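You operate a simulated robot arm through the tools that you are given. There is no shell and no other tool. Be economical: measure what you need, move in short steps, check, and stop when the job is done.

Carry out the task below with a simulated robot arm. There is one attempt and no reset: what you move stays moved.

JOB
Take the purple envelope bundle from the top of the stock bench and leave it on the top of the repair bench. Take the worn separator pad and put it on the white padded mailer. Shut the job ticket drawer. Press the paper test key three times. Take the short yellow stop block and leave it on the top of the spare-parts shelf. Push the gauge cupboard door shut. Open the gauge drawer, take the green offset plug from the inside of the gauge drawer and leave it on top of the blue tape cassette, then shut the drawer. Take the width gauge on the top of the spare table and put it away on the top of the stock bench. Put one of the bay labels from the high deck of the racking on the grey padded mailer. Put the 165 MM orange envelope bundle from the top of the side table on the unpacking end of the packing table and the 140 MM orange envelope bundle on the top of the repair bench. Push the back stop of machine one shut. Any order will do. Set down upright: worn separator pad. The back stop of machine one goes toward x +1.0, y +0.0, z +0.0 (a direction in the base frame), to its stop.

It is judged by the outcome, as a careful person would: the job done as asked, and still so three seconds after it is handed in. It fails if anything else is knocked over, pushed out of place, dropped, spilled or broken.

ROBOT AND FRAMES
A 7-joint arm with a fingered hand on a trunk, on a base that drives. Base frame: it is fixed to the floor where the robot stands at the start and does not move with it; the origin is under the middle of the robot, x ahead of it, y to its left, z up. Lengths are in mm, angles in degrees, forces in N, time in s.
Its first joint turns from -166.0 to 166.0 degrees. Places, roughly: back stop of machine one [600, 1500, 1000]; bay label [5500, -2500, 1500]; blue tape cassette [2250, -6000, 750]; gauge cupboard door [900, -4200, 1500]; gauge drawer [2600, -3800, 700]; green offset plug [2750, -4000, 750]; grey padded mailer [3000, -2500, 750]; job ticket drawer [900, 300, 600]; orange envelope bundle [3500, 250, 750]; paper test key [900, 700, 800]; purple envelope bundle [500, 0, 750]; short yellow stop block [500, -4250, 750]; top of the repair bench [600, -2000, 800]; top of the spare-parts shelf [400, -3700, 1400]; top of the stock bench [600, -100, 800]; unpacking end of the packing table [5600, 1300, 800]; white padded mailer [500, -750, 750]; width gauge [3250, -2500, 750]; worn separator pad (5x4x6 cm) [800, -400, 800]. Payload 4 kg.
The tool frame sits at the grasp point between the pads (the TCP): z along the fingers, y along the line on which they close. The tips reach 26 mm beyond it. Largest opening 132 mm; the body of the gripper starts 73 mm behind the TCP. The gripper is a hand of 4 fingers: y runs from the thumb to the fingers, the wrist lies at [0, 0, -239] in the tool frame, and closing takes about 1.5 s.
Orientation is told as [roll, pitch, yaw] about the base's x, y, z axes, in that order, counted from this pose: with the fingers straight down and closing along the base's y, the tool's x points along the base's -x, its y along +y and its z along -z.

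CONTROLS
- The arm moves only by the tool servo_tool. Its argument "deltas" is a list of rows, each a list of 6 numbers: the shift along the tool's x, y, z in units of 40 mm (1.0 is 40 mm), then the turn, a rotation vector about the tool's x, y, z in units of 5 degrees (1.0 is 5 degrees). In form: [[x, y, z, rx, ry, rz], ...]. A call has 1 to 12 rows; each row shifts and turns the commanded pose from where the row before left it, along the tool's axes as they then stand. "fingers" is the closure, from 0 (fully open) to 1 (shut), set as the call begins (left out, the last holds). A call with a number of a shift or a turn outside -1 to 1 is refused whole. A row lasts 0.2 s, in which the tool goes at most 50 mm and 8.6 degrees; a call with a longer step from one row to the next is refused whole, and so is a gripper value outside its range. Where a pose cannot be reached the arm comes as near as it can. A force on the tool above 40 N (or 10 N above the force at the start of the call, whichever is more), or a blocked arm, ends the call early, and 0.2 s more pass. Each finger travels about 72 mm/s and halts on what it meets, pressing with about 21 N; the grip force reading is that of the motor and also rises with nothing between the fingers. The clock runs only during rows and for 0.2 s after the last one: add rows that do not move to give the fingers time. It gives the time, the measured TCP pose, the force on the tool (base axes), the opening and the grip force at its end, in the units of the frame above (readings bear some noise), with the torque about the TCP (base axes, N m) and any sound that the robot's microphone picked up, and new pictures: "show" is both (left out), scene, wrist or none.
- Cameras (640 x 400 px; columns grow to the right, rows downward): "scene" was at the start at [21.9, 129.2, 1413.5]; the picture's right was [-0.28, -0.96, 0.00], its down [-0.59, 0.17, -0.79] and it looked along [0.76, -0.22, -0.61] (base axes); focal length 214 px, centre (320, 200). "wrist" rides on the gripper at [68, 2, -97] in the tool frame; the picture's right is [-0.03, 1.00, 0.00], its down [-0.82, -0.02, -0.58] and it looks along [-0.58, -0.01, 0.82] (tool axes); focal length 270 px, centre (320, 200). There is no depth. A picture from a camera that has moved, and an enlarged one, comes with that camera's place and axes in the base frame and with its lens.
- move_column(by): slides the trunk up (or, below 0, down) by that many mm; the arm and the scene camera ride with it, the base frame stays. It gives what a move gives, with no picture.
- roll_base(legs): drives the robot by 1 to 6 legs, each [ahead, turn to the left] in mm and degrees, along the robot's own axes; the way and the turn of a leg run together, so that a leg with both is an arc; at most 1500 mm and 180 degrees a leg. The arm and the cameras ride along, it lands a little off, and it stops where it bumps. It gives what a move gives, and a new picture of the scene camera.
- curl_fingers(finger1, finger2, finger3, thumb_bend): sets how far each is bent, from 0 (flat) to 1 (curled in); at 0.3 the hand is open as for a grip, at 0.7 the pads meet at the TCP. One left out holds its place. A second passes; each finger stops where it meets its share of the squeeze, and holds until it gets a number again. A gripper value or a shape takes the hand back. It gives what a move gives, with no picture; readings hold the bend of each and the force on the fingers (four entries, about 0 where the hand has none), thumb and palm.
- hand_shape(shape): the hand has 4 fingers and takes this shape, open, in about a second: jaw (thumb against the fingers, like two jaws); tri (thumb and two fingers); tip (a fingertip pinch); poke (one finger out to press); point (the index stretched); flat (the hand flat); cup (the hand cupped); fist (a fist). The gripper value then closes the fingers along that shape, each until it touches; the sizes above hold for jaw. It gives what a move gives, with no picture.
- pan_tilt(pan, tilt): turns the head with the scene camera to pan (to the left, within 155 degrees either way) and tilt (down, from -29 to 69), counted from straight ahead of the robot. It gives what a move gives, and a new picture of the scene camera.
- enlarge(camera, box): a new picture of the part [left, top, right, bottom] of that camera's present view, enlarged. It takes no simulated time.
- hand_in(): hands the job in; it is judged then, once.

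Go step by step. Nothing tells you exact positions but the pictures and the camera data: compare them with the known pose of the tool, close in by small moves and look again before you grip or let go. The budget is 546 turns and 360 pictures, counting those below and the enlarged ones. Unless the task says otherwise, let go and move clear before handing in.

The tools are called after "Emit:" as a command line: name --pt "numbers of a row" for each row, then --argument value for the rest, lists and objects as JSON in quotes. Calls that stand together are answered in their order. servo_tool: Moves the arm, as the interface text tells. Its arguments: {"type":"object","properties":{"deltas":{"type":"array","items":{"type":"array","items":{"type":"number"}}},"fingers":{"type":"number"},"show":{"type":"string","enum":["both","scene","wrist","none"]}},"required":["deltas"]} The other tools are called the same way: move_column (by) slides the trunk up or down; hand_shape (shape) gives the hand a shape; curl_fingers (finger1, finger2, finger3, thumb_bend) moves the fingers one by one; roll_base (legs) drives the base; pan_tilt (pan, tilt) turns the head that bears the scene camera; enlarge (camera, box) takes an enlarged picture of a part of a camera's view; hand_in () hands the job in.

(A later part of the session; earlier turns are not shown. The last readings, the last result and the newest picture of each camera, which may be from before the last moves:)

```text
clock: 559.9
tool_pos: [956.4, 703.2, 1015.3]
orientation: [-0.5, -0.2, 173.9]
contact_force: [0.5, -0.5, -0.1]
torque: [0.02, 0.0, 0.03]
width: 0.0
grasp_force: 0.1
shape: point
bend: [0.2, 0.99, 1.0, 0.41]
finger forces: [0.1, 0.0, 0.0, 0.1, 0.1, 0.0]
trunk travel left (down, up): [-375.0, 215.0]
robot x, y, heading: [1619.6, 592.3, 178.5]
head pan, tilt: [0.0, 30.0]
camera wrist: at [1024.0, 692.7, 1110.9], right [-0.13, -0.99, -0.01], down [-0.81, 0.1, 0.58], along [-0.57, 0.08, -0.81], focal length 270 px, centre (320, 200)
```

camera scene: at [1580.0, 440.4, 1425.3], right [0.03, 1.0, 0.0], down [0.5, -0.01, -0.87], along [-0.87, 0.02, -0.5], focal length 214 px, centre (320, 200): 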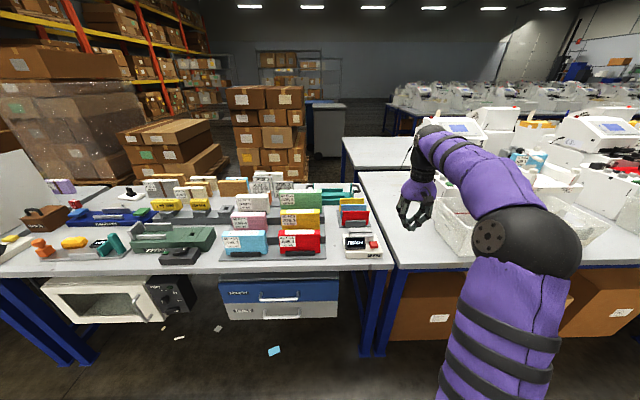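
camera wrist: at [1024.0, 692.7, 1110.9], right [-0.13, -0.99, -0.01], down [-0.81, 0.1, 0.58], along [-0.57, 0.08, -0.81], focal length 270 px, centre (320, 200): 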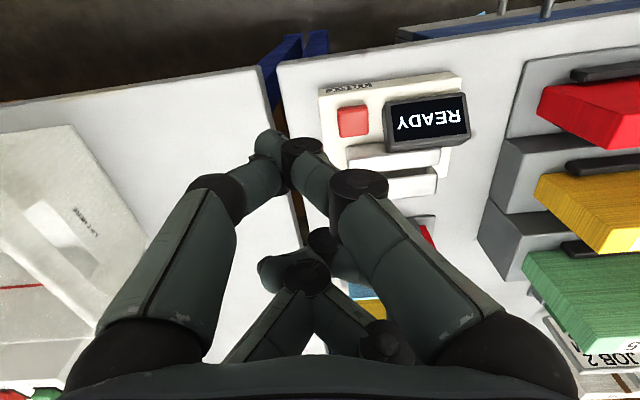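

I use closed jaw fingers tilted so one finger pair is the lowest point; the key top is at about [928, 673, 839].

Emit:
hand_shape --shape "jaw"

Emit:
servo_tool --pt "0 0 0 0 -1 0" --pt "0 0 0 0 -1 0" --pt "0 0 0 0 -1 0" --pt "0 0 0 0 -1 0" --pt "0 0 0 0 -1 0" --pt "0 0 0 0 -1 0" --pt "0.2 0.2 0.7 0 0 0" --pt "0.2 0.2 0.7 0 0 0" --pt "0.2 0.2 0.7 0 0 0" --pt "0.185 0.22 0.8 0 0 0" --pt "0 0 0 0 0 0" --fingers 1 --show "wrist"

Emit:
enlarge --camera "scene" --box '[300, 180, 440, 280]'

```text
clock: 560.8
tool_pos: [955.8, 704.3, 1014.7]
orientation: [-0.6, -0.2, 174.0]
contact_force: [0.6, 0.3, -0.1]
torque: [0.01, -0.01, -0.01]
width: 131.9
grasp_force: 0.2
shape: jaw
bend: [0.3, 0.3, 0.3, 0.3]
finger forces: [0.1, 0.0, 0.0, 0.0, 0.0, 0.0]
trunk travel left (down, up): [-375.0, 215.0]
robot x, y, heading: [1617.4, 590.6, 178.5]
head pan, tilt: [0.0, 30.0]
```

```text
clock: 563.2
tool_pos: [922.7, 675.5, 896.9]
orientation: [-0.7, -30.1, 174.2]
contact_force: [0.5, 0.8, -0.4]
torque: [0.02, 0.03, 0.0]
width: 0.0
grasp_force: 21.1
shape: jaw
bend: [0.62, 0.63, 0.63, 0.7]
finger forces: [0.0, 0.1, 0.0, 0.0, 0.0, 0.0]
trunk travel left (down, up): [-375.0, 215.0]
robot x, y, heading: [1612.5, 591.0, 178.8]
head pan, tilt: [0.0, 30.0]
camera wrist: at [1029.7, 660.4, 945.9], right [-0.13, -0.99, 0.0], down [-0.41, 0.06, 0.91], along [-0.9, 0.12, -0.42], focal length 270 px, centre (320, 200)
```

wrist: 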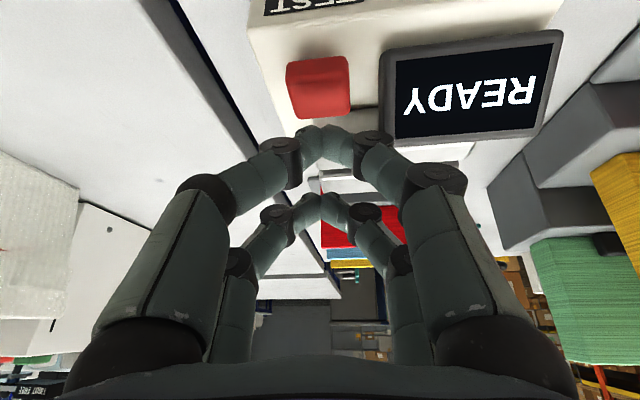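

```text
4.00 times, centred on (370, 230) of scene
camera zoom: at [1579.9, 440.4, 1425.3], right [0.03, 1.0, 0.0], down [0.5, -0.01, -0.87], along [-0.87, 0.02, -0.5], focal length 858 px, centre (120, 80)
```

zoom: 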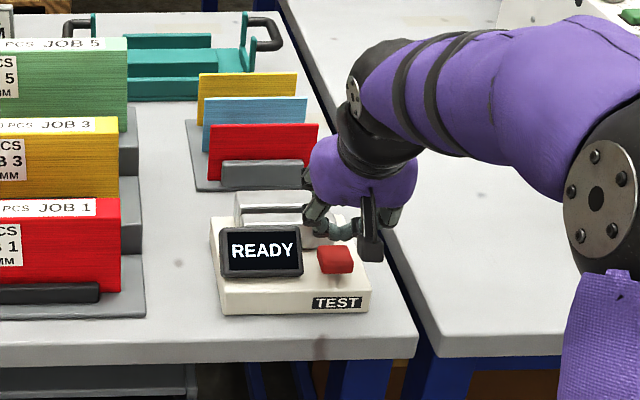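

Emit:
servo_tool --pt "0.125 0 0.216 0 0 0" --pt "0.1 0 0.173 0 0 0" --pt "0 0 0 0 0 0" --show "wrist"

Emit:
enlarge --camera "scene" --box '[340, 210, 440, 270]'

```text
clock: 564.0
tool_pos: [923.3, 675.0, 879.7]
orientation: [-0.7, -30.2, 174.2]
contact_force: [0.1, 0.5, 0.2]
torque: [0.03, -0.03, -0.01]
width: 0.1
grasp_force: 21.0
shape: jaw
bend: [0.62, 0.63, 0.63, 0.7]
finger forces: [0.0, 0.0, 0.0, 0.0, 0.0, 0.0]
trunk travel left (down, up): [-375.0, 215.0]
robot x, y, heading: [1614.6, 590.3, 178.5]
head pan, tilt: [0.0, 30.0]
camera wrist: at [1030.2, 660.2, 928.8], right [-0.13, -0.99, 0.0], down [-0.41, 0.06, 0.91], along [-0.9, 0.12, -0.41], focal length 270 px, centre (320, 200)
```

wrist: 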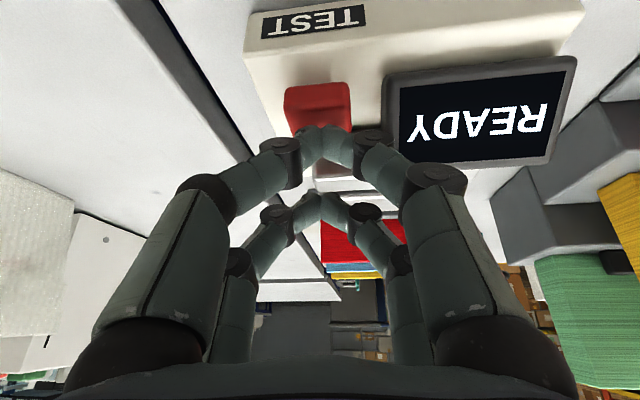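

```text
6.40 times, centred on (390, 240) of scene
camera zoom: at [1580.0, 440.4, 1425.3], right [0.03, 1.0, 0.0], down [0.5, -0.01, -0.87], along [-0.87, 0.02, -0.5], focal length 1373 px, centre (-128, -56)
```

zoom: 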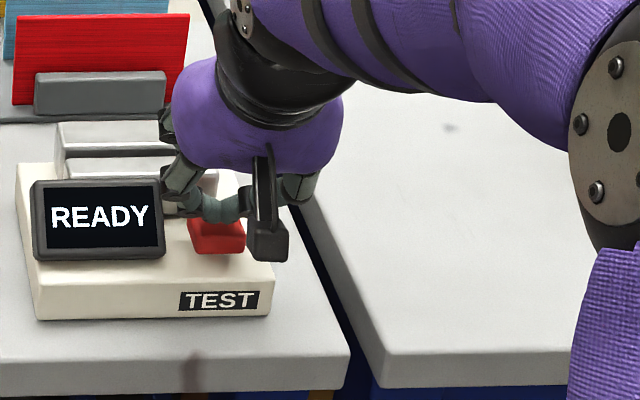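

Emit:
servo_tool --pt "0.031 0 0.054 0 0 0" --pt "0.031 0 0.054 0 0 0" --pt "0.031 0 0.054 0 0 0" --pt "0 0 0 0 0 0" --show "none"

Emit:
servo_tool --pt "0.031 0 0.054 0 0 0" --pt "0.031 0 0.054 0 0 0" --pt "0 0 0 0 0 0" --show "none"

```text
clock: 565.0
tool_pos: [924.0, 676.1, 871.2]
orientation: [-0.7, -30.3, 174.2]
contact_force: [0.2, -0.7, 2.0]
torque: [-0.01, 0.0, -0.01]
width: 0.0
grasp_force: 21.0
shape: jaw
bend: [0.62, 0.63, 0.63, 0.7]
finger forces: [0.0, 0.0, 0.0, 0.1, 0.1, 0.0]
trunk travel left (down, up): [-375.0, 215.0]
robot x, y, heading: [1619.9, 595.7, 178.5]
head pan, tilt: [0.0, 30.0]
heard: click
```

```text
clock: 565.8
tool_pos: [924.5, 676.2, 867.5]
orientation: [-0.6, -30.2, 174.2]
contact_force: [-0.1, -1.6, 8.8]
torque: [-0.11, -0.06, -0.01]
width: 0.3
grasp_force: 20.7
shape: jaw
bend: [0.63, 0.63, 0.63, 0.7]
finger forces: [0.0, 0.0, 0.1, 0.0, 0.0, 0.0]
trunk travel left (down, up): [-375.0, 215.0]
robot x, y, heading: [1615.1, 587.7, 178.3]
head pan, tilt: [0.0, 30.0]
```

A click was heard: press one. I release fully, then press again.

Emit:
servo_tool --pt "-0.09 0 -0.155 0 0 0" --pt "-0.09 0 -0.155 0 0 0" --pt "0 0 0 0 0 0" --pt "0 0 0 0 0 0" --show "none"

Emit:
enlarge --camera "scene" --box '[340, 210, 440, 270]'

Emit:
servo_tool --pt "0.06 0 0.103 0 0 0" --pt "0.06 0 0.103 0 0 0" --pt "0.03 0 0.052 0 0 0" --pt "0 0 0 0 0 0" --show "none"

```text
clock: 566.8
tool_pos: [924.4, 673.9, 879.9]
orientation: [-0.6, -30.2, 174.2]
contact_force: [-0.2, -0.2, -0.2]
torque: [0.0, -0.02, -0.01]
width: 0.0
grasp_force: 21.0
shape: jaw
bend: [0.63, 0.63, 0.63, 0.7]
finger forces: [0.0, 0.1, 0.0, 0.0, 0.0, 0.0]
trunk travel left (down, up): [-375.0, 215.0]
robot x, y, heading: [1614.9, 593.6, 178.6]
head pan, tilt: [0.0, 30.0]
```

```text
6.40 times, centred on (390, 240) of scene
camera zoom: at [1580.1, 440.4, 1425.3], right [0.03, 1.0, 0.0], down [0.5, -0.01, -0.87], along [-0.87, 0.02, -0.5], focal length 1373 px, centre (-128, -56)
```

zoom: 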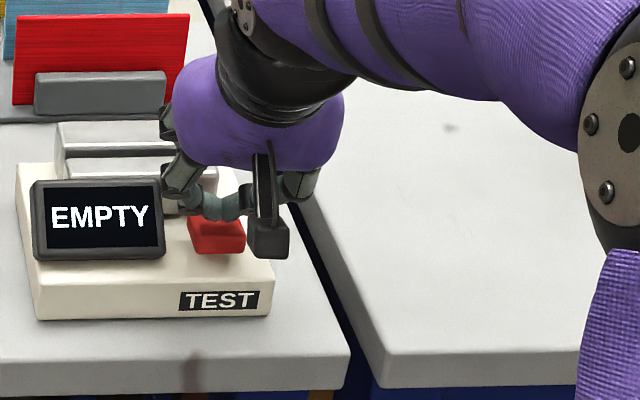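

```text
clock: 567.8
tool_pos: [923.9, 677.2, 868.4]
orientation: [-0.7, -30.2, 174.3]
contact_force: [1.9, 0.0, 2.0]
torque: [-0.02, -0.05, -0.03]
width: 0.0
grasp_force: 20.5
shape: jaw
bend: [0.63, 0.63, 0.63, 0.7]
finger forces: [0.0, 0.0, 0.0, 0.0, 0.0, 0.0]
trunk travel left (down, up): [-375.0, 215.0]
robot x, y, heading: [1617.5, 591.5, 178.5]
head pan, tilt: [0.0, 30.0]
heard: click
```

Display reads EMPTY after the press; a second click was heard. Now release and press the third time.

Emit:
servo_tool --pt "-0.075 0 -0.13 0 0 0" --pt "-0.075 0 -0.13 0 0 0" --pt "0 0 0 0 0 0" --pt "0 0 0 0 0 0" --show "none"

Emit:
servo_tool --pt "0.06 0 0.103 0 0 0" --pt "0.06 0 0.103 0 0 0" --pt "0.03 0 0.052 0 0 0" --pt "0 0 0 0 0 0" --show "none"

Emit:
servo_tool --pt "-0.1 0 -0.173 0 0 0" --pt "-0.4 0 -0.7 0 0 0" --pt "-0.4 0 -0.7 0 0 0" --pt "-0.4 0 -0.7 0 0 0" --pt "0 0 0 0 0 0" --show "none"

Emit:
enlarge --camera "scene" --box '[300, 180, 440, 280]'

```text
clock: 568.8
tool_pos: [923.6, 674.1, 880.2]
orientation: [-0.6, -30.2, 174.2]
contact_force: [-0.5, -0.7, 0.3]
torque: [0.0, -0.02, -0.02]
width: 0.0
grasp_force: 21.2
shape: jaw
bend: [0.63, 0.63, 0.63, 0.7]
finger forces: [0.0, 0.0, 0.0, 0.0, 0.1, 0.0]
trunk travel left (down, up): [-375.0, 215.0]
robot x, y, heading: [1617.8, 595.4, 178.6]
head pan, tilt: [0.0, 30.0]
```

```text
clock: 569.8
tool_pos: [922.4, 674.6, 868.8]
orientation: [-0.6, -30.1, 174.2]
contact_force: [-0.3, 0.0, 1.5]
torque: [-0.01, 0.03, 0.0]
width: 0.0
grasp_force: 21.3
shape: jaw
bend: [0.63, 0.63, 0.63, 0.7]
finger forces: [0.0, 0.0, 0.0, 0.0, 0.0, 0.0]
trunk travel left (down, up): [-375.0, 215.0]
robot x, y, heading: [1619.7, 587.6, 178.4]
head pan, tilt: [0.0, 30.0]
heard: click
```

```text
clock: 571.0
tool_pos: [924.8, 673.5, 973.4]
orientation: [-0.7, -30.2, 174.2]
contact_force: [0.3, 0.4, -0.1]
torque: [-0.02, -0.01, -0.01]
width: 0.2
grasp_force: 20.5
shape: jaw
bend: [0.63, 0.63, 0.63, 0.7]
finger forces: [0.1, 0.0, 0.0, 0.1, 0.0, 0.1]
trunk travel left (down, up): [-375.0, 215.0]
robot x, y, heading: [1615.3, 590.7, 178.6]
head pan, tilt: [0.0, 30.0]
```

```text
4.00 times, centred on (370, 230) of scene
camera zoom: at [1580.2, 440.4, 1425.3], right [0.03, 1.0, 0.0], down [0.5, -0.01, -0.87], along [-0.87, 0.02, -0.5], focal length 858 px, centre (120, 80)
```

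zoom: 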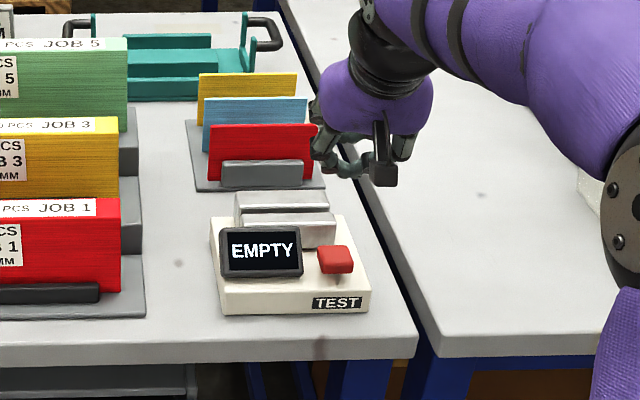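

Three clicks heard. The ticket drawer may still stand about 30 mm proud, so I bring the hand level and low to push it again.

Emit:
servo_tool --pt "0.773 0 -0.446 0 0 0" --pt "0.773 0 -0.446 0 0 0" --pt "0.773 0 -0.446 0 0 0" --pt "0.773 0 -0.446 0 0 0" --pt "0.773 0 -0.446 0 0 0" --pt "0.773 0 -0.446 0 0 0" --pt "0.773 0 -0.446 0 0 0" --pt "0 0.95 0 0 0 0" --pt "0 0.95 0 0 0 0" --pt "0 0.95 0 0 0 0" --pt "0 0.95 0 0 0 0" --pt "0 0.95 0 0 0 0" --show "none"

Emit:
servo_tool --pt "0.345 0.45 0.6 0 -1 0" --pt "0.396 0.45 0.565 0 -1 0" --pt "0.44 0.45 0.53 0 -1 0" --pt "0.488 0.45 0.488 0 -1 0" --pt "0.53 0.45 0.44 0 -1 0" --pt "0.565 0.45 0.396 0 -1 0" --pt "0.6 0.45 0.345 0 -1 0" --pt "0.625 0.45 0.29 0 -1 0" --pt "0.648 0.45 0.236 0 -1 0" --pt "0.666 0.45 0.18 0 -1 0" --pt "0.68 0.45 0.12 0 -1 0" --pt "0.687 0.45 0.06 0 -1 0" --show "scene"

Emit:
enlarge --camera "scene" --box '[200, 200, 440, 360]'

```text
clock: 573.6
tool_pos: [1150.5, 458.8, 973.3]
orientation: [-0.7, -30.2, 174.2]
contact_force: [0.5, 0.4, -0.1]
torque: [-0.02, -0.01, 0.02]
width: 0.3
grasp_force: 21.6
shape: jaw
bend: [0.63, 0.63, 0.63, 0.7]
finger forces: [0.0, 0.0, 0.0, 0.1, 0.0, 0.0]
trunk travel left (down, up): [-375.0, 215.0]
robot x, y, heading: [1615.6, 594.4, 178.4]
head pan, tilt: [0.0, 30.0]
```

```text
clock: 576.2
tool_pos: [1129.7, 245.8, 637.8]
orientation: [-118.7, -89.4, -67.5]
contact_force: [-0.6, 0.3, 0.1]
torque: [0.0, 0.0, 0.01]
width: 0.1
grasp_force: 21.1
shape: jaw
bend: [0.63, 0.63, 0.63, 0.7]
finger forces: [0.0, 0.1, 0.1, 0.0, 0.0, 0.1]
trunk travel left (down, up): [-375.0, 215.0]
robot x, y, heading: [1613.5, 590.0, 178.5]
head pan, tilt: [0.0, 30.0]
camera scene: at [1580.2, 440.6, 1425.4], right [0.03, 1.0, 0.0], down [0.5, -0.01, -0.87], along [-0.87, 0.02, -0.5], focal length 214 px, centre (320, 200)
```

scene: 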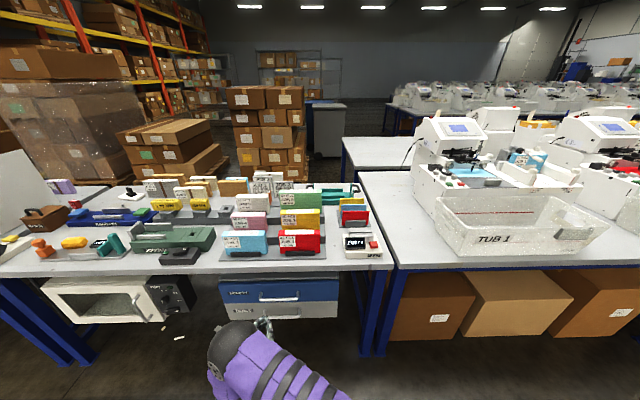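

```text
2.50 times, centred on (320, 280) of scene
camera zoom: at [1580.2, 440.6, 1425.4], right [0.03, 1.0, 0.0], down [0.5, -0.01, -0.87], along [-0.87, 0.02, -0.5], focal length 536 px, centre (320, 0)
```

zoom: 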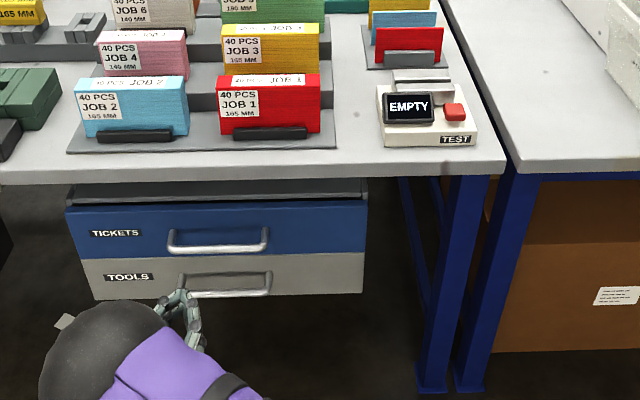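

Triangulating again, the drawer panel spans about z 521–665 with the handle near z = 590. I lower to that height and push there.

Emit:
servo_tool --pt "0.5 -0.35 0 0 0 0" --pt "0.5 -0.3 0 0 0 0" --pt "0 0 0.6 0 0 0" --pt "0 0 0.6 0 0 0" --pt "0 0 0.4 0 0 0" --pt "0 0 0.3 0 0 0" --pt "0 0 0.3 0 0 0" --pt "0 0 0.3 0 0 0" --pt "0 0 0.3 0 0 0" --pt "0 0 0.3 0 0 0" --pt "0 0 0.3 0 0 0" --pt "0 0 0 0 0 0" --show "none"

Emit:
enlarge --camera "scene" --box '[200, 200, 440, 360]'

```text
clock: 578.1
tool_pos: [1034.7, 283.6, 599.8]
orientation: [-124.4, -89.5, -61.6]
contact_force: [18.2, 2.3, 12.8]
torque: [0.02, 0.6, -0.14]
width: 0.1
grasp_force: 20.9
shape: jaw
bend: [0.63, 0.67, 0.68, 0.7]
finger forces: [0.1, 0.0, 0.0, 0.0, 0.0, 0.1]
trunk travel left (down, up): [-375.0, 215.0]
robot x, y, heading: [1617.0, 591.6, 178.3]
head pan, tilt: [0.0, 30.0]
stopped in row 9: the force on the tool passed its limit (the readings are from after the stop); the commanded pose is now the measured one
```

```text
2.50 times, centred on (320, 280) of scene
camera zoom: at [1583.6, 441.0, 1425.7], right [0.03, 1.0, 0.0], down [0.5, -0.01, -0.87], along [-0.87, 0.02, -0.5], focal length 536 px, centre (320, 0)
```

zoom: 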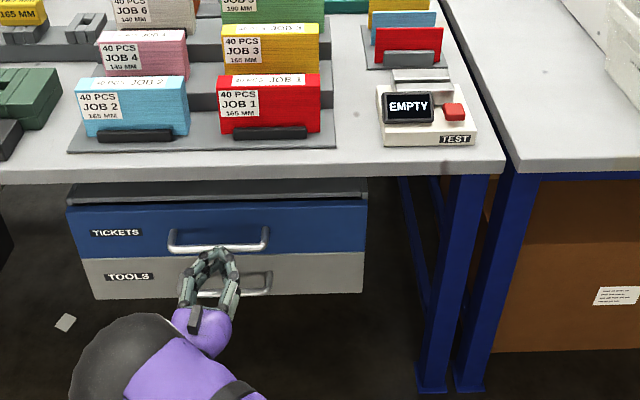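

Triangulation puts both drawer fronts at x ≈ 966–970: the ticket drawer is shut (I was pressing its handle). I retract and go to machine one.

Emit:
servo_tool --pt "0 0 -0.9 0 0 0" --pt "0 0 -0.9 0 0 0" --pt "0 0 -0.9 0 0 0" --pt "-0.7 0 0 0 1 0" --pt "-0.7 0 0 0 1 0" --pt "-0.7 0 0 0 1 0" --pt "-0.7 0 -0.2 0 1 0" --pt "-0.7 0 -0.2 0 1 0" --pt "-0.7 0 -0.3 0 1 0" --pt "-0.6 -0.3 -0.4 0 1 0" --pt "-0.6 -0.3 -0.4 0 1 0" --pt "-0.5 -0.3 -0.5 0 1 0" --show "none"

Emit:
servo_tool --pt "-0.4 -0.6 -0.5 0 1 0" --pt "-0.4 -0.6 -0.5 0 1 0" --pt "-0.3 -0.6 -0.5 0 1 0" --pt "-0.2 -0.6 -0.5 0 1 0" --pt "0 -0.6 -0.6 0 1 0" --pt "0 -0.6 -0.6 0 1 0" --pt "0 -0.6 -0.6 0 1 0" --pt "0 -0.6 0 0 1 0" --pt "0 -0.6 0 0 1 0" --pt "0 0 0 0 0 0" --show "none"

Emit:
roll_base --legs '[[-150, 0], [0, -88], [850, 0], [0, 90]]'

Emit:
pan_tilt --pan 10 --tilt 25

```text
clock: 580.8
tool_pos: [1139.1, 305.2, 854.6]
orientation: [-0.6, -44.9, 174.5]
contact_force: [0.0, -0.9, -0.7]
torque: [0.0, 0.02, 0.0]
width: 0.4
grasp_force: 21.4
shape: jaw
bend: [0.63, 0.65, 0.65, 0.7]
finger forces: [0.0, 0.1, 0.0, 0.1, 0.0, 0.1]
trunk travel left (down, up): [-375.0, 215.0]
robot x, y, heading: [1615.2, 590.7, 178.5]
head pan, tilt: [0.0, 30.0]
```

```text
clock: 583.0
tool_pos: [1191.6, 515.7, 1019.0]
orientation: [-0.5, 0.0, 174.1]
contact_force: [0.5, 0.4, 0.6]
torque: [-0.05, 0.0, -0.03]
width: 0.0
grasp_force: 21.3
shape: jaw
bend: [0.63, 0.65, 0.65, 0.7]
finger forces: [0.0, 0.1, 0.0, 0.1, 0.0, 0.0]
trunk travel left (down, up): [-375.0, 215.0]
robot x, y, heading: [1614.1, 591.5, 178.5]
head pan, tilt: [0.0, 30.0]
```

```text
clock: 596.1
tool_pos: [1334.7, 1348.6, 1019.8]
orientation: [-0.6, 0.0, 177.7]
contact_force: [-1.3, 0.5, 0.3]
torque: [0.01, 0.0, -0.03]
width: 0.0
grasp_force: 21.0
shape: jaw
bend: [0.63, 0.65, 0.65, 0.7]
finger forces: [0.0, 0.0, 0.1, 0.0, 0.0, 0.0]
trunk travel left (down, up): [-375.0, 215.0]
robot x, y, heading: [1756.4, 1454.5, -177.8]
head pan, tilt: [0.0, 30.0]
camera scene: at [1729.1, 1298.1, 1425.3], right [-0.04, 1.0, 0.0], down [0.5, 0.02, -0.87], along [-0.87, -0.03, -0.5], focal length 214 px, centre (320, 200)
```

scene: 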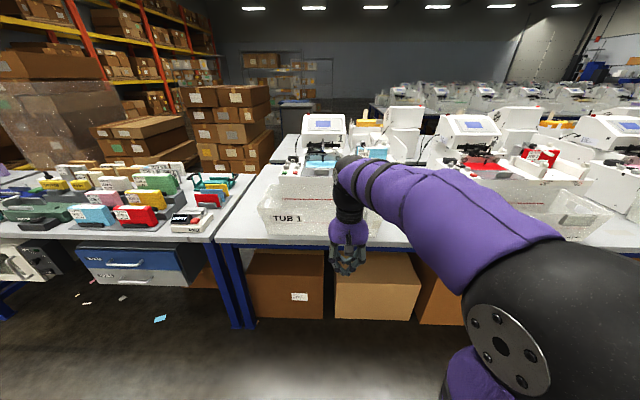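

```text
clock: 596.8
tool_pos: [1336.7, 1348.8, 1020.2]
orientation: [-0.6, 0.0, 177.6]
contact_force: [0.2, 0.5, -0.2]
torque: [0.04, 0.01, 0.03]
width: 0.0
grasp_force: 21.3
shape: jaw
bend: [0.63, 0.65, 0.65, 0.7]
finger forces: [0.0, 0.0, 0.1, 0.0, 0.1, 0.1]
trunk travel left (down, up): [-375.0, 215.0]
robot x, y, heading: [1756.9, 1450.5, -177.8]
head pan, tilt: [10.0, 25.0]
camera scene: at [1729.4, 1282.1, 1433.2], right [-0.21, 0.98, 0.0], down [0.41, 0.09, -0.91], along [-0.89, -0.19, -0.42], focal length 214 px, centre (320, 200)
```

scene: 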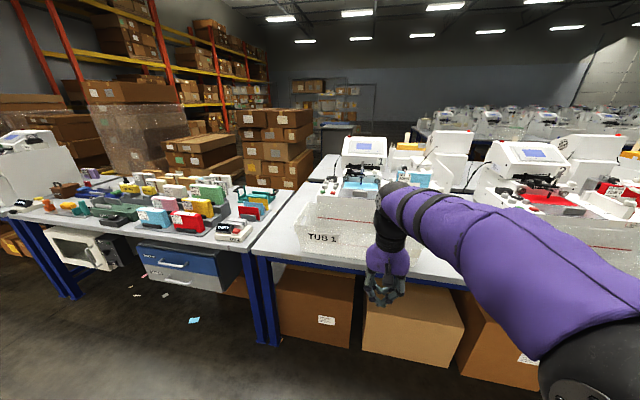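

Emit:
enlarge --camera "scene" --box '[290, 110, 490, 260]'

```text
2.67 times, centred on (390, 185) of scene
camera zoom: at [1729.4, 1282.1, 1433.2], right [-0.21, 0.98, 0.0], down [0.41, 0.09, -0.91], along [-0.89, -0.19, -0.42], focal length 572 px, centre (133, 240)
```

zoom: 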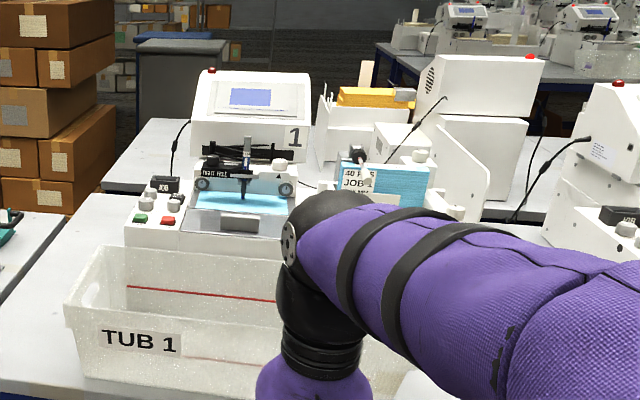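

Emit:
servo_tool --pt "0.3 0.9 0 0 0 0" --pt "0.3 0.9 0 0 0 0" --pt "0.3 0.9 0 0 0 0" --pt "0.3 0.9 0 0 0 0" --pt "0 0.9 0 0 0 0" --pt "0 0.9 0 0 0 0" --pt "0 0.9 0 0 0 0" --pt "0 0.9 0 0 0 0" --pt "0 0.9 0 0 0 0" --show "none"

Emit:
pan_tilt --pan 0 --tilt 25

Emit:
enlarge --camera "scene" --box '[240, 100, 440, 230]'

```text
clock: 598.8
tool_pos: [1370.1, 1023.3, 1016.8]
orientation: [-0.6, 0.1, 177.6]
contact_force: [-0.2, -0.6, -0.4]
torque: [-0.04, 0.0, -0.01]
width: 0.0
grasp_force: 21.6
shape: jaw
bend: [0.63, 0.65, 0.65, 0.7]
finger forces: [0.0, 0.1, 0.0, 0.0, 0.0, 0.0]
trunk travel left (down, up): [-375.0, 215.0]
robot x, y, heading: [1756.1, 1449.5, -177.6]
head pan, tilt: [10.0, 25.0]
```

```text
clock: 599.5
tool_pos: [1369.6, 1023.5, 1016.4]
orientation: [-0.6, 0.0, 177.7]
contact_force: [-0.1, -0.4, -0.3]
torque: [0.01, -0.01, 0.02]
width: 0.0
grasp_force: 21.3
shape: jaw
bend: [0.63, 0.65, 0.65, 0.7]
finger forces: [0.0, 0.0, 0.0, 0.1, 0.0, 0.0]
trunk travel left (down, up): [-375.0, 215.0]
robot x, y, heading: [1754.0, 1454.2, -177.8]
head pan, tilt: [0.0, 25.0]
camera scene: at [1727.4, 1297.9, 1433.3], right [-0.04, 1.0, 0.0], down [0.42, 0.02, -0.91], along [-0.91, -0.03, -0.42], focal length 214 px, centre (320, 200)
```

scene: 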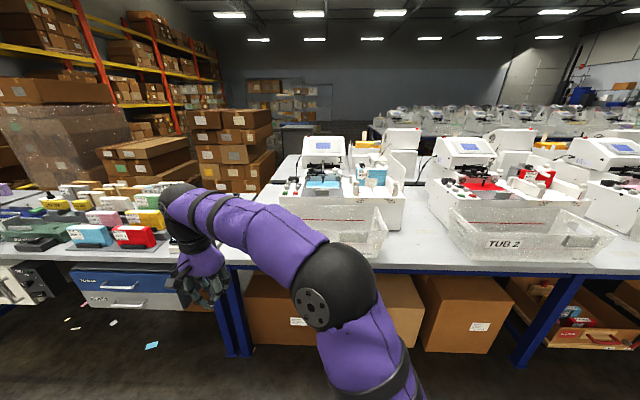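

```text
3.08 times, centred on (340, 165) of scene
camera zoom: at [1727.4, 1297.9, 1433.3], right [-0.04, 1.0, 0.0], down [0.42, 0.02, -0.91], along [-0.91, -0.03, -0.42], focal length 660 px, centre (258, 308)
```

zoom: 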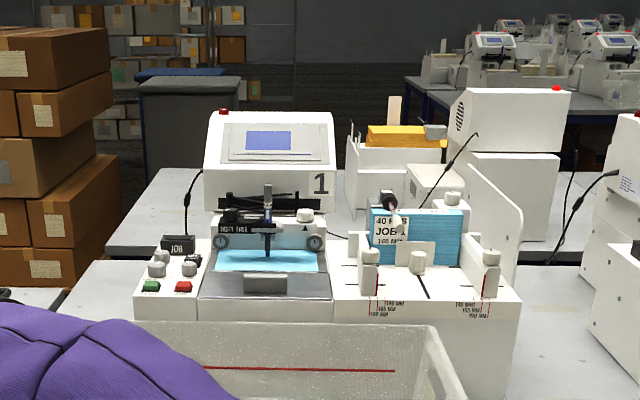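

I raise the trunk and bring the wrist camera above machine one's feeder to find the back stop.

Emit:
move_column --by 205

Emit:
servo_tool --pt "0 -0.95 0 0 0 0" --pt "0 -0.95 0 0 0 0" --pt "0 -0.95 0 0 0 0" --pt "0 -0.95 0 0 0 0" --pt "0 -0.95 0 0 0 0" --pt "0 -0.95 0 0 0 0" --pt "0 -0.95 0 0 0 0" --pt "0 -0.95 0 0 0 0" --pt "0 -0.95 0 0 0 0" --pt "0 -0.95 0 0 0 0" --pt "0 -0.95 0 0 0 0" --pt "0 -0.95 0 0 0 0" --show "none"

Emit:
roll_base --legs '[[350, -2]]'

Emit:
servo_tool --pt "-0.9 0 -0.3 0 0 0" --pt "-0.9 0 -0.3 0 0 0" --pt "-0.9 0 -0.3 0 0 0" --pt "-0.9 0 0 0 0 0" --pt "-0.9 0 0 0 0 0" --show "both"

```text
clock: 601.8
tool_pos: [1369.7, 1023.2, 1223.0]
orientation: [-0.6, 0.0, 177.6]
contact_force: [0.7, 0.6, -0.2]
torque: [-0.02, 0.02, 0.03]
width: 0.2
grasp_force: 21.3
shape: jaw
bend: [0.63, 0.65, 0.65, 0.7]
finger forces: [0.1, 0.0, 0.1, 0.1, 0.0, 0.1]
trunk travel left (down, up): [-580.0, 10.0]
robot x, y, heading: [1757.2, 1450.9, -178.1]
head pan, tilt: [0.0, 25.0]
```

```text
clock: 604.4
tool_pos: [1387.2, 1479.7, 1226.5]
orientation: [-0.5, 0.0, 177.7]
contact_force: [-0.8, 0.1, -0.1]
torque: [-0.01, -0.01, 0.0]
width: 0.0
grasp_force: 20.5
shape: jaw
bend: [0.63, 0.65, 0.65, 0.7]
finger forces: [0.1, 0.0, 0.1, 0.1, 0.1, 0.0]
trunk travel left (down, up): [-580.0, 10.0]
robot x, y, heading: [1756.8, 1449.5, -178.0]
head pan, tilt: [0.0, 25.0]
```

```text
clock: 606.6
tool_pos: [1035.8, 1485.6, 1225.8]
orientation: [-0.6, 0.0, 175.6]
contact_force: [-0.4, 0.6, 0.4]
torque: [-0.01, -0.04, -0.02]
width: 0.1
grasp_force: 20.8
shape: jaw
bend: [0.63, 0.65, 0.65, 0.7]
finger forces: [0.0, 0.0, 0.1, 0.0, 0.1, 0.1]
trunk travel left (down, up): [-580.0, 10.0]
robot x, y, heading: [1398.9, 1446.5, -179.8]
head pan, tilt: [0.0, 25.0]
camera scene: at [1369.3, 1291.8, 1638.2], right [0.0, 1.0, 0.0], down [0.42, 0.0, -0.91], along [-0.91, 0.0, -0.42], focal length 214 px, centre (320, 200)
```

scene: 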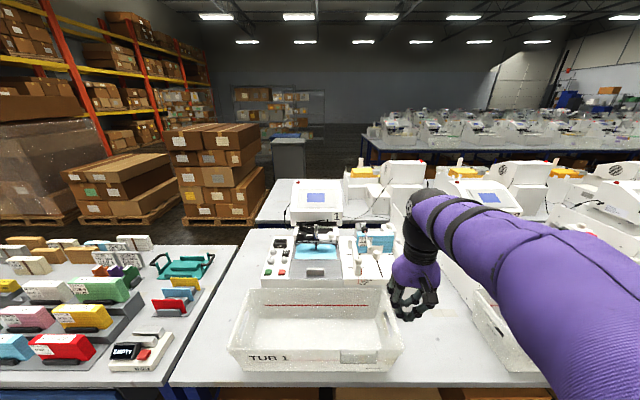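

```text
clock: 607.8
tool_pos: [856.2, 1496.7, 1263.0]
orientation: [-0.6, 0.0, 175.7]
contact_force: [-0.2, -0.8, -0.1]
torque: [-0.01, -0.02, 0.02]
width: 0.0
grasp_force: 20.8
shape: jaw
bend: [0.63, 0.65, 0.65, 0.7]
finger forces: [0.0, 0.0, 0.0, 0.0, 0.0, 0.1]
trunk travel left (down, up): [-580.0, 10.0]
robot x, y, heading: [1401.2, 1444.5, -179.9]
head pan, tilt: [0.0, 25.0]
camera scene: at [1369.2, 1291.8, 1638.2], right [0.0, 1.0, 0.0], down [0.42, 0.0, -0.91], along [-0.91, 0.0, -0.42], focal length 214 px, centre (320, 200)
camera wrist: at [924.1, 1488.1, 1359.7], right [-0.1, -0.99, -0.01], down [-0.81, 0.08, 0.58], along [-0.57, 0.07, -0.82], focal length 270 px, centre (320, 200)
```

scene: 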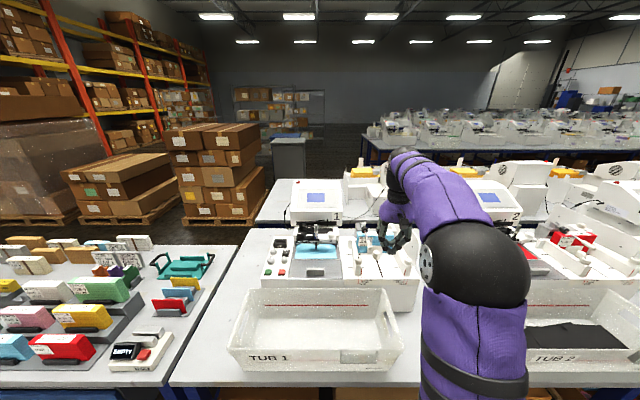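
wrist: 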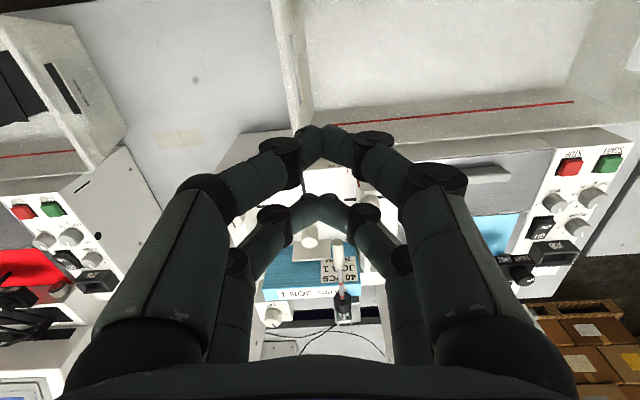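

Emit:
servo_tool --pt "-0.5 0 0 0 0 0" --pt "-0.5 0 0 0 0 0" --pt "0 0 0 0 0 0" --pt "0 0 0 0 0 0" --pt "0 0 0 0 0 0" --fingers 0 --show "none"

Emit:
enlarge --camera "wrist" --box '[180, 80, 460, 360]'

Emit:
enlarge --camera "scene" --box '[330, 180, 450, 300]'

```text
clock: 609.0
tool_pos: [816.6, 1499.0, 1262.8]
orientation: [-0.6, 0.0, 175.6]
contact_force: [-0.9, 0.4, -0.8]
torque: [-0.01, 0.01, 0.0]
width: 132.0
grasp_force: 0.1
shape: jaw
bend: [0.3, 0.3, 0.3, 0.3]
finger forces: [0.0, 0.0, 0.0, 0.1, 0.0, 0.1]
trunk travel left (down, up): [-580.0, 10.0]
robot x, y, heading: [1401.8, 1444.9, -179.9]
head pan, tilt: [0.0, 25.0]
```

```text
1.43 times, centred on (320, 220) of wrist
camera zoom: at [884.2, 1490.3, 1359.5], right [-0.1, -0.99, -0.01], down [-0.81, 0.08, 0.58], along [-0.57, 0.07, -0.82], focal length 386 px, centre (320, 171)
```

zoom: 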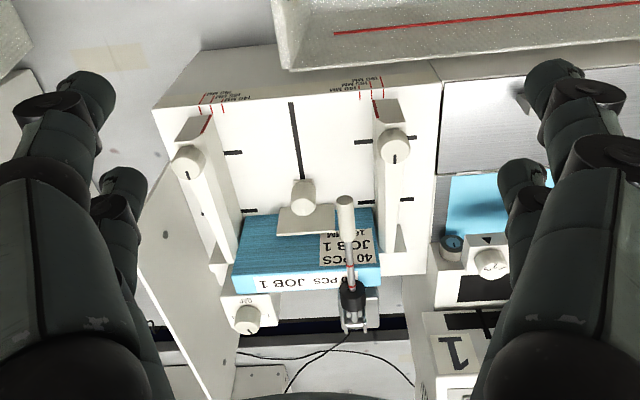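

```text
3.33 times, centred on (390, 240) of scene
camera zoom: at [1369.8, 1291.8, 1638.3], right [0.0, 1.0, 0.0], down [0.42, 0.0, -0.91], along [-0.91, 0.0, -0.42], focal length 715 px, centre (87, 67)
```

zoom: 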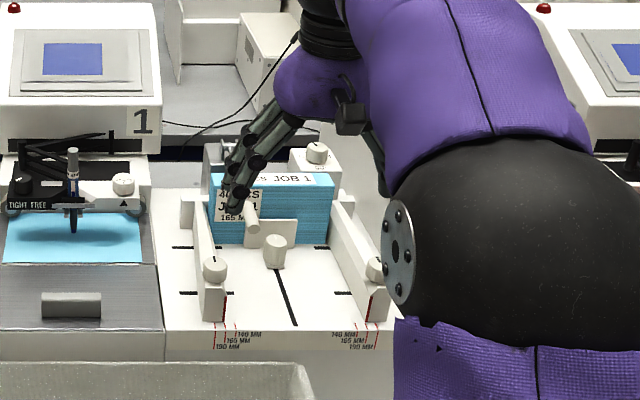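

Emit:
servo_tool --pt "0.3 -0.9 0.5 0 -1 0" --pt "0.3 0 0.5 0 -1 0" --pt "0.3 0 0.5 0 -1 0" --pt "0.3 0 0.4 0 -1 0" --pt "0 0 0 0 -1 0" --pt "0 0 0 0 0 0" --show "none"

Emit:
enlarge --camera "wrist" --box '[160, 0, 480, 260]'

```text
clock: 610.4
tool_pos: [858.5, 1534.1, 1181.2]
orientation: [-0.7, -25.1, 175.9]
contact_force: [0.4, 0.2, 0.1]
torque: [0.0, 0.01, 0.0]
width: 131.7
grasp_force: 0.2
shape: jaw
bend: [0.3, 0.3, 0.3, 0.3]
finger forces: [0.0, 0.0, 0.0, 0.0, 0.0, 0.0]
trunk travel left (down, up): [-580.0, 10.0]
robot x, y, heading: [1400.3, 1441.9, -179.8]
head pan, tilt: [0.0, 25.0]
```

```text
1.54 times, centred on (320, 130) of wrist
camera zoom: at [960.0, 1522.6, 1239.5], right [-0.1, -1.0, 0.0], down [-0.49, 0.05, 0.87], along [-0.87, 0.09, -0.49], focal length 416 px, centre (320, 308)
```

zoom: 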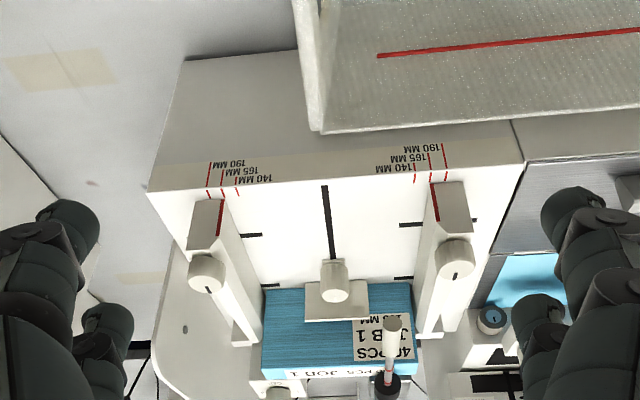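

Emit:
pan_tilt --pan -30 --tilt 30

Emit:
enlarge --camera "scene" --box '[120, 80, 480, 300]'

```text
clock: 611.4
tool_pos: [857.1, 1533.2, 1180.9]
orientation: [-0.7, -25.0, 175.9]
contact_force: [-0.4, -0.3, 0.1]
torque: [-0.03, 0.0, -0.02]
width: 132.1
grasp_force: 0.0
shape: jaw
bend: [0.3, 0.3, 0.3, 0.3]
finger forces: [0.0, 0.1, 0.0, 0.0, 0.1, 0.0]
trunk travel left (down, up): [-580.0, 10.0]
robot x, y, heading: [1404.5, 1444.8, -179.8]
head pan, tilt: [-30.0, 30.0]
camera scene: at [1383.6, 1337.0, 1630.3], right [0.5, 0.87, 0.0], down [0.43, -0.25, -0.87], along [-0.75, 0.43, -0.5], focal length 214 px, centre (320, 200)
```

scene: 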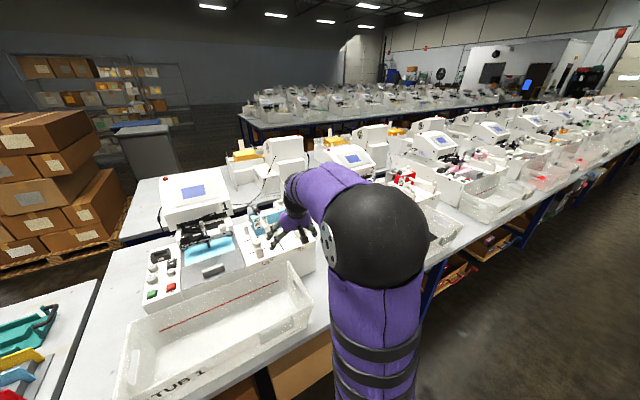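

```text
1.78 times, centred on (300, 190) of scene
camera zoom: at [1383.6, 1337.0, 1630.3], right [0.5, 0.87, 0.0], down [0.43, -0.25, -0.87], along [-0.75, 0.43, -0.5], focal length 381 px, centre (356, 218)
```

zoom: 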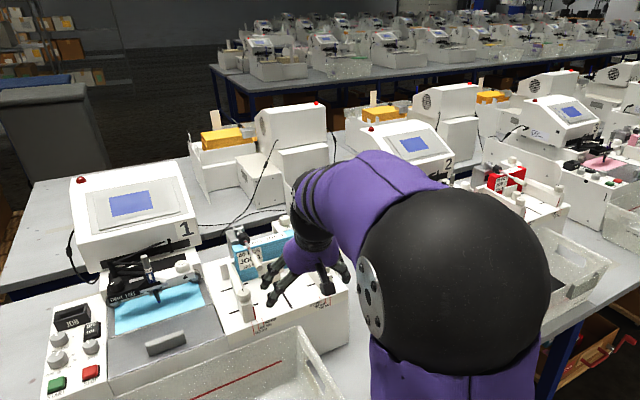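

Emit:
enlarge --camera "scene" --box '[370, 150, 470, 220]'

```text
5.71 times, centred on (420, 185) of scene
camera zoom: at [1383.6, 1337.0, 1630.3], right [0.5, 0.87, 0.0], down [0.43, -0.25, -0.87], along [-0.75, 0.43, -0.5], focal length 1226 px, centre (-251, 286)
```

zoom: 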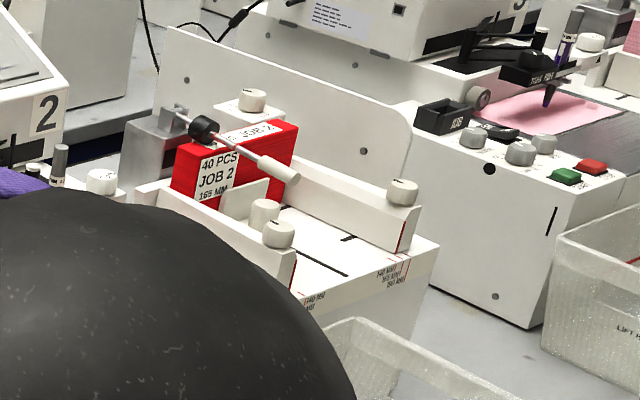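

Emit:
servo_tool --pt "-0.4 0 -0.5 0 1 0" --pt "-0.5 0 -0.5 0 1 0" --pt "-0.6 0 -0.5 0 1 0" --pt "-0.8 0 -0.3 0 1 0" --pt "-0.9 0 -0.2 0 1 0" --pt "-0.9 0 0 0 0 0" --pt "0 0 0 0 0 0" --show "none"

Emit:
enlarge --camera "wrist" --box '[180, 60, 460, 340]'

```text
clock: 613.0
tool_pos: [771.2, 1530.0, 1267.3]
orientation: [-0.7, -0.1, 175.7]
contact_force: [0.2, -0.2, 0.7]
torque: [0.02, 0.04, 0.03]
width: 131.9
grasp_force: 0.0
shape: jaw
bend: [0.3, 0.3, 0.3, 0.3]
finger forces: [0.0, 0.0, 0.0, 0.0, 0.1, 0.1]
out of reach, approached as far as the arm can: row 5, 6
trunk travel left (down, up): [-580.0, 10.0]
robot x, y, heading: [1403.9, 1444.3, -179.6]
head pan, tilt: [-30.0, 30.0]
```

```text
1.43 times, centred on (320, 200) of wrist
camera zoom: at [839.4, 1519.9, 1363.7], right [-0.1, -0.99, -0.01], down [-0.81, 0.08, 0.58], along [-0.57, 0.07, -0.82], focal length 386 px, centre (320, 200)
```

zoom: 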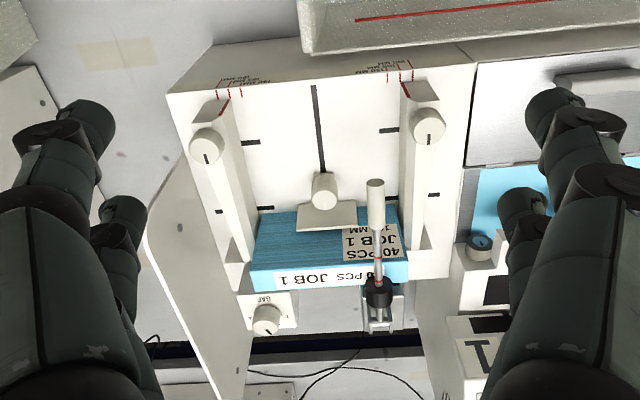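

The part in the centre slot (white plate with a knob at about [612, 1544, 1018], in front of the bundle) is the back stop and slides along x. I'll grip it with a tilted hand and draw it toward +x, avoiding the lever beside it.

Emit:
servo_tool --pt "0.25 -0.35 0.23 0 0 -0.86" --pt "0.25 0 0.23 0 -1 0" --pt "0.269 0 0.207 0 -1 0" --pt "0.286 0 0.183 0 -1 0" --pt "0.301 0 0.157 0 -1 0" --pt "0.314 0 0.131 0 -1 0" --pt "0.324 0 0.103 0 -1 0" --pt "0.332 0 0.074 0 -1 0" --pt "0.337 0 0.045 0 -1 0" --pt "0.339 0 0.015 0 -1 0" --pt "0.339 0 -0.014 0 -1 0" --pt "0.337 0 -0.043 0 -1 0" --fingers 0.4 --show "none"

Emit:
servo_tool --pt "0.332 0 -0.073 0 -1 0" --pt "0.324 0 -0.1 0 -1 0" --pt "0 0 0 0 0 0" --show "wrist"

```text
clock: 615.6
tool_pos: [895.4, 1554.7, 1195.2]
orientation: [-8.5, -51.6, -175.4]
contact_force: [-0.6, -1.3, -0.2]
torque: [0.06, 0.0, -0.05]
width: 79.5
grasp_force: 0.1
shape: jaw
bend: [0.71, 0.71, 0.71, 0.7]
finger forces: [0.0, 0.0, 0.0, 0.0, 0.0, 0.0]
out of reach, approached as far as the arm can: row 11, 12
trunk travel left (down, up): [-580.0, 10.0]
robot x, y, heading: [1405.0, 1445.1, -179.8]
head pan, tilt: [-30.0, 30.0]
```

```text
clock: 616.4
tool_pos: [913.7, 1560.4, 1178.1]
orientation: [-9.6, -62.6, -174.0]
contact_force: [-0.2, -0.7, 0.7]
torque: [0.0, 0.0, -0.02]
width: 79.5
grasp_force: 0.0
shape: jaw
bend: [0.71, 0.71, 0.71, 0.7]
finger forces: [0.0, 0.0, 0.0, 0.0, 0.0, 0.0]
out of reach, approached as far as the arm can: row 1
trunk travel left (down, up): [-580.0, 10.0]
robot x, y, heading: [1403.4, 1447.9, -179.8]
head pan, tilt: [-30.0, 30.0]
camera wrist: at [1030.6, 1554.1, 1161.8], right [-0.05, -1.0, -0.05], down [0.14, -0.06, 0.99], along [-0.99, 0.05, 0.14], focal length 270 px, centre (320, 200)
```

wrist: 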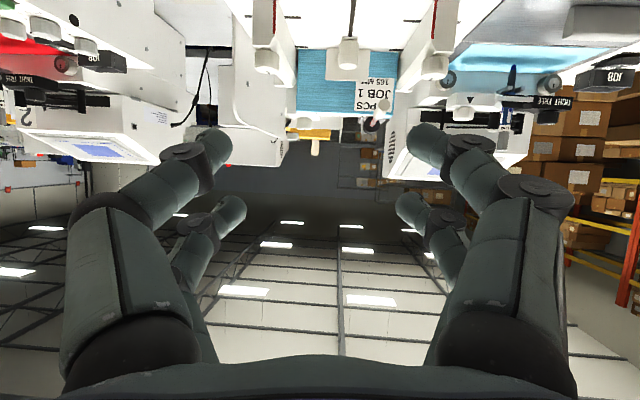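

Emit:
move_column --by -100

Emit:
servo_tool --pt "0 0.3 0 0 0 -0.5" --pt "0 0.1 0 0 0 0" --pt "0 0 0 0 0 0" --show "wrist"

Emit:
enlarge --camera "wrist" --box '[220, 0, 460, 150]'

```text
clock: 617.7
tool_pos: [914.0, 1562.1, 1078.6]
orientation: [-9.4, -62.6, -174.0]
contact_force: [-0.8, -0.4, -0.5]
torque: [-0.01, 0.01, 0.01]
width: 79.1
grasp_force: 0.1
shape: jaw
bend: [0.71, 0.71, 0.71, 0.7]
finger forces: [0.0, 0.0, 0.0, 0.0, 0.1, 0.0]
trunk travel left (down, up): [-480.0, 110.0]
robot x, y, heading: [1403.5, 1445.8, -179.8]
head pan, tilt: [-30.0, 30.0]
```

```text
clock: 618.5
tool_pos: [913.0, 1546.2, 1079.1]
orientation: [-14.2, -62.0, -168.7]
contact_force: [-0.2, 0.7, -0.7]
torque: [-0.03, -0.02, 0.07]
width: 79.1
grasp_force: 0.1
shape: jaw
bend: [0.71, 0.71, 0.71, 0.7]
finger forces: [0.0, 0.0, 0.1, 0.0, 0.0, 0.0]
trunk travel left (down, up): [-480.0, 110.0]
robot x, y, heading: [1403.9, 1442.6, -180.1]
head pan, tilt: [-30.0, 30.0]
camera wrist: at [1029.8, 1542.3, 1061.3], right [-0.03, -1.0, -0.09], down [0.14, -0.1, 0.99], along [-0.99, 0.02, 0.14], focal length 270 px, centre (320, 200)
```

wrist: 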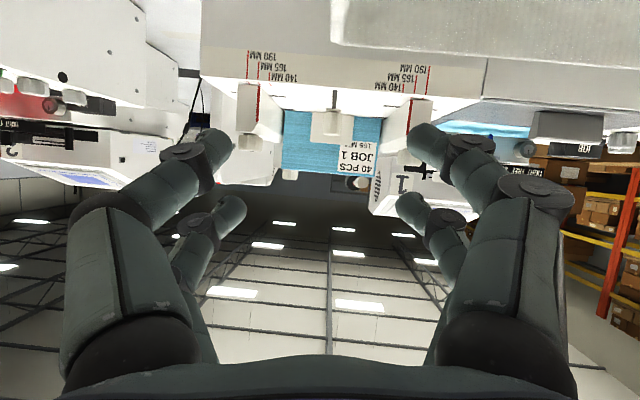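

```text
2.67 times, centred on (340, 75) of wrist
camera zoom: at [1029.8, 1542.3, 1061.3], right [-0.03, -1.0, -0.09], down [0.14, -0.1, 0.99], along [-0.99, 0.02, 0.14], focal length 721 px, centre (267, 533)
```

zoom: 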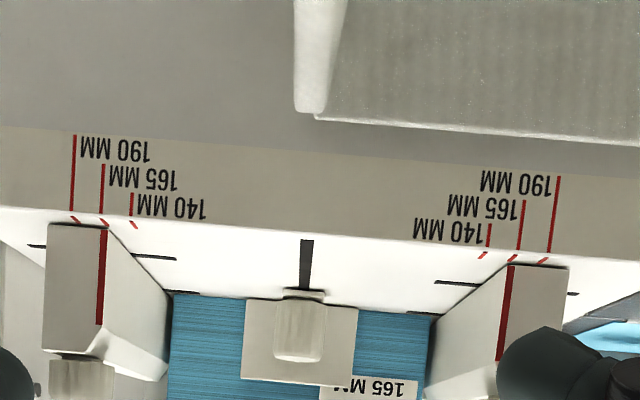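

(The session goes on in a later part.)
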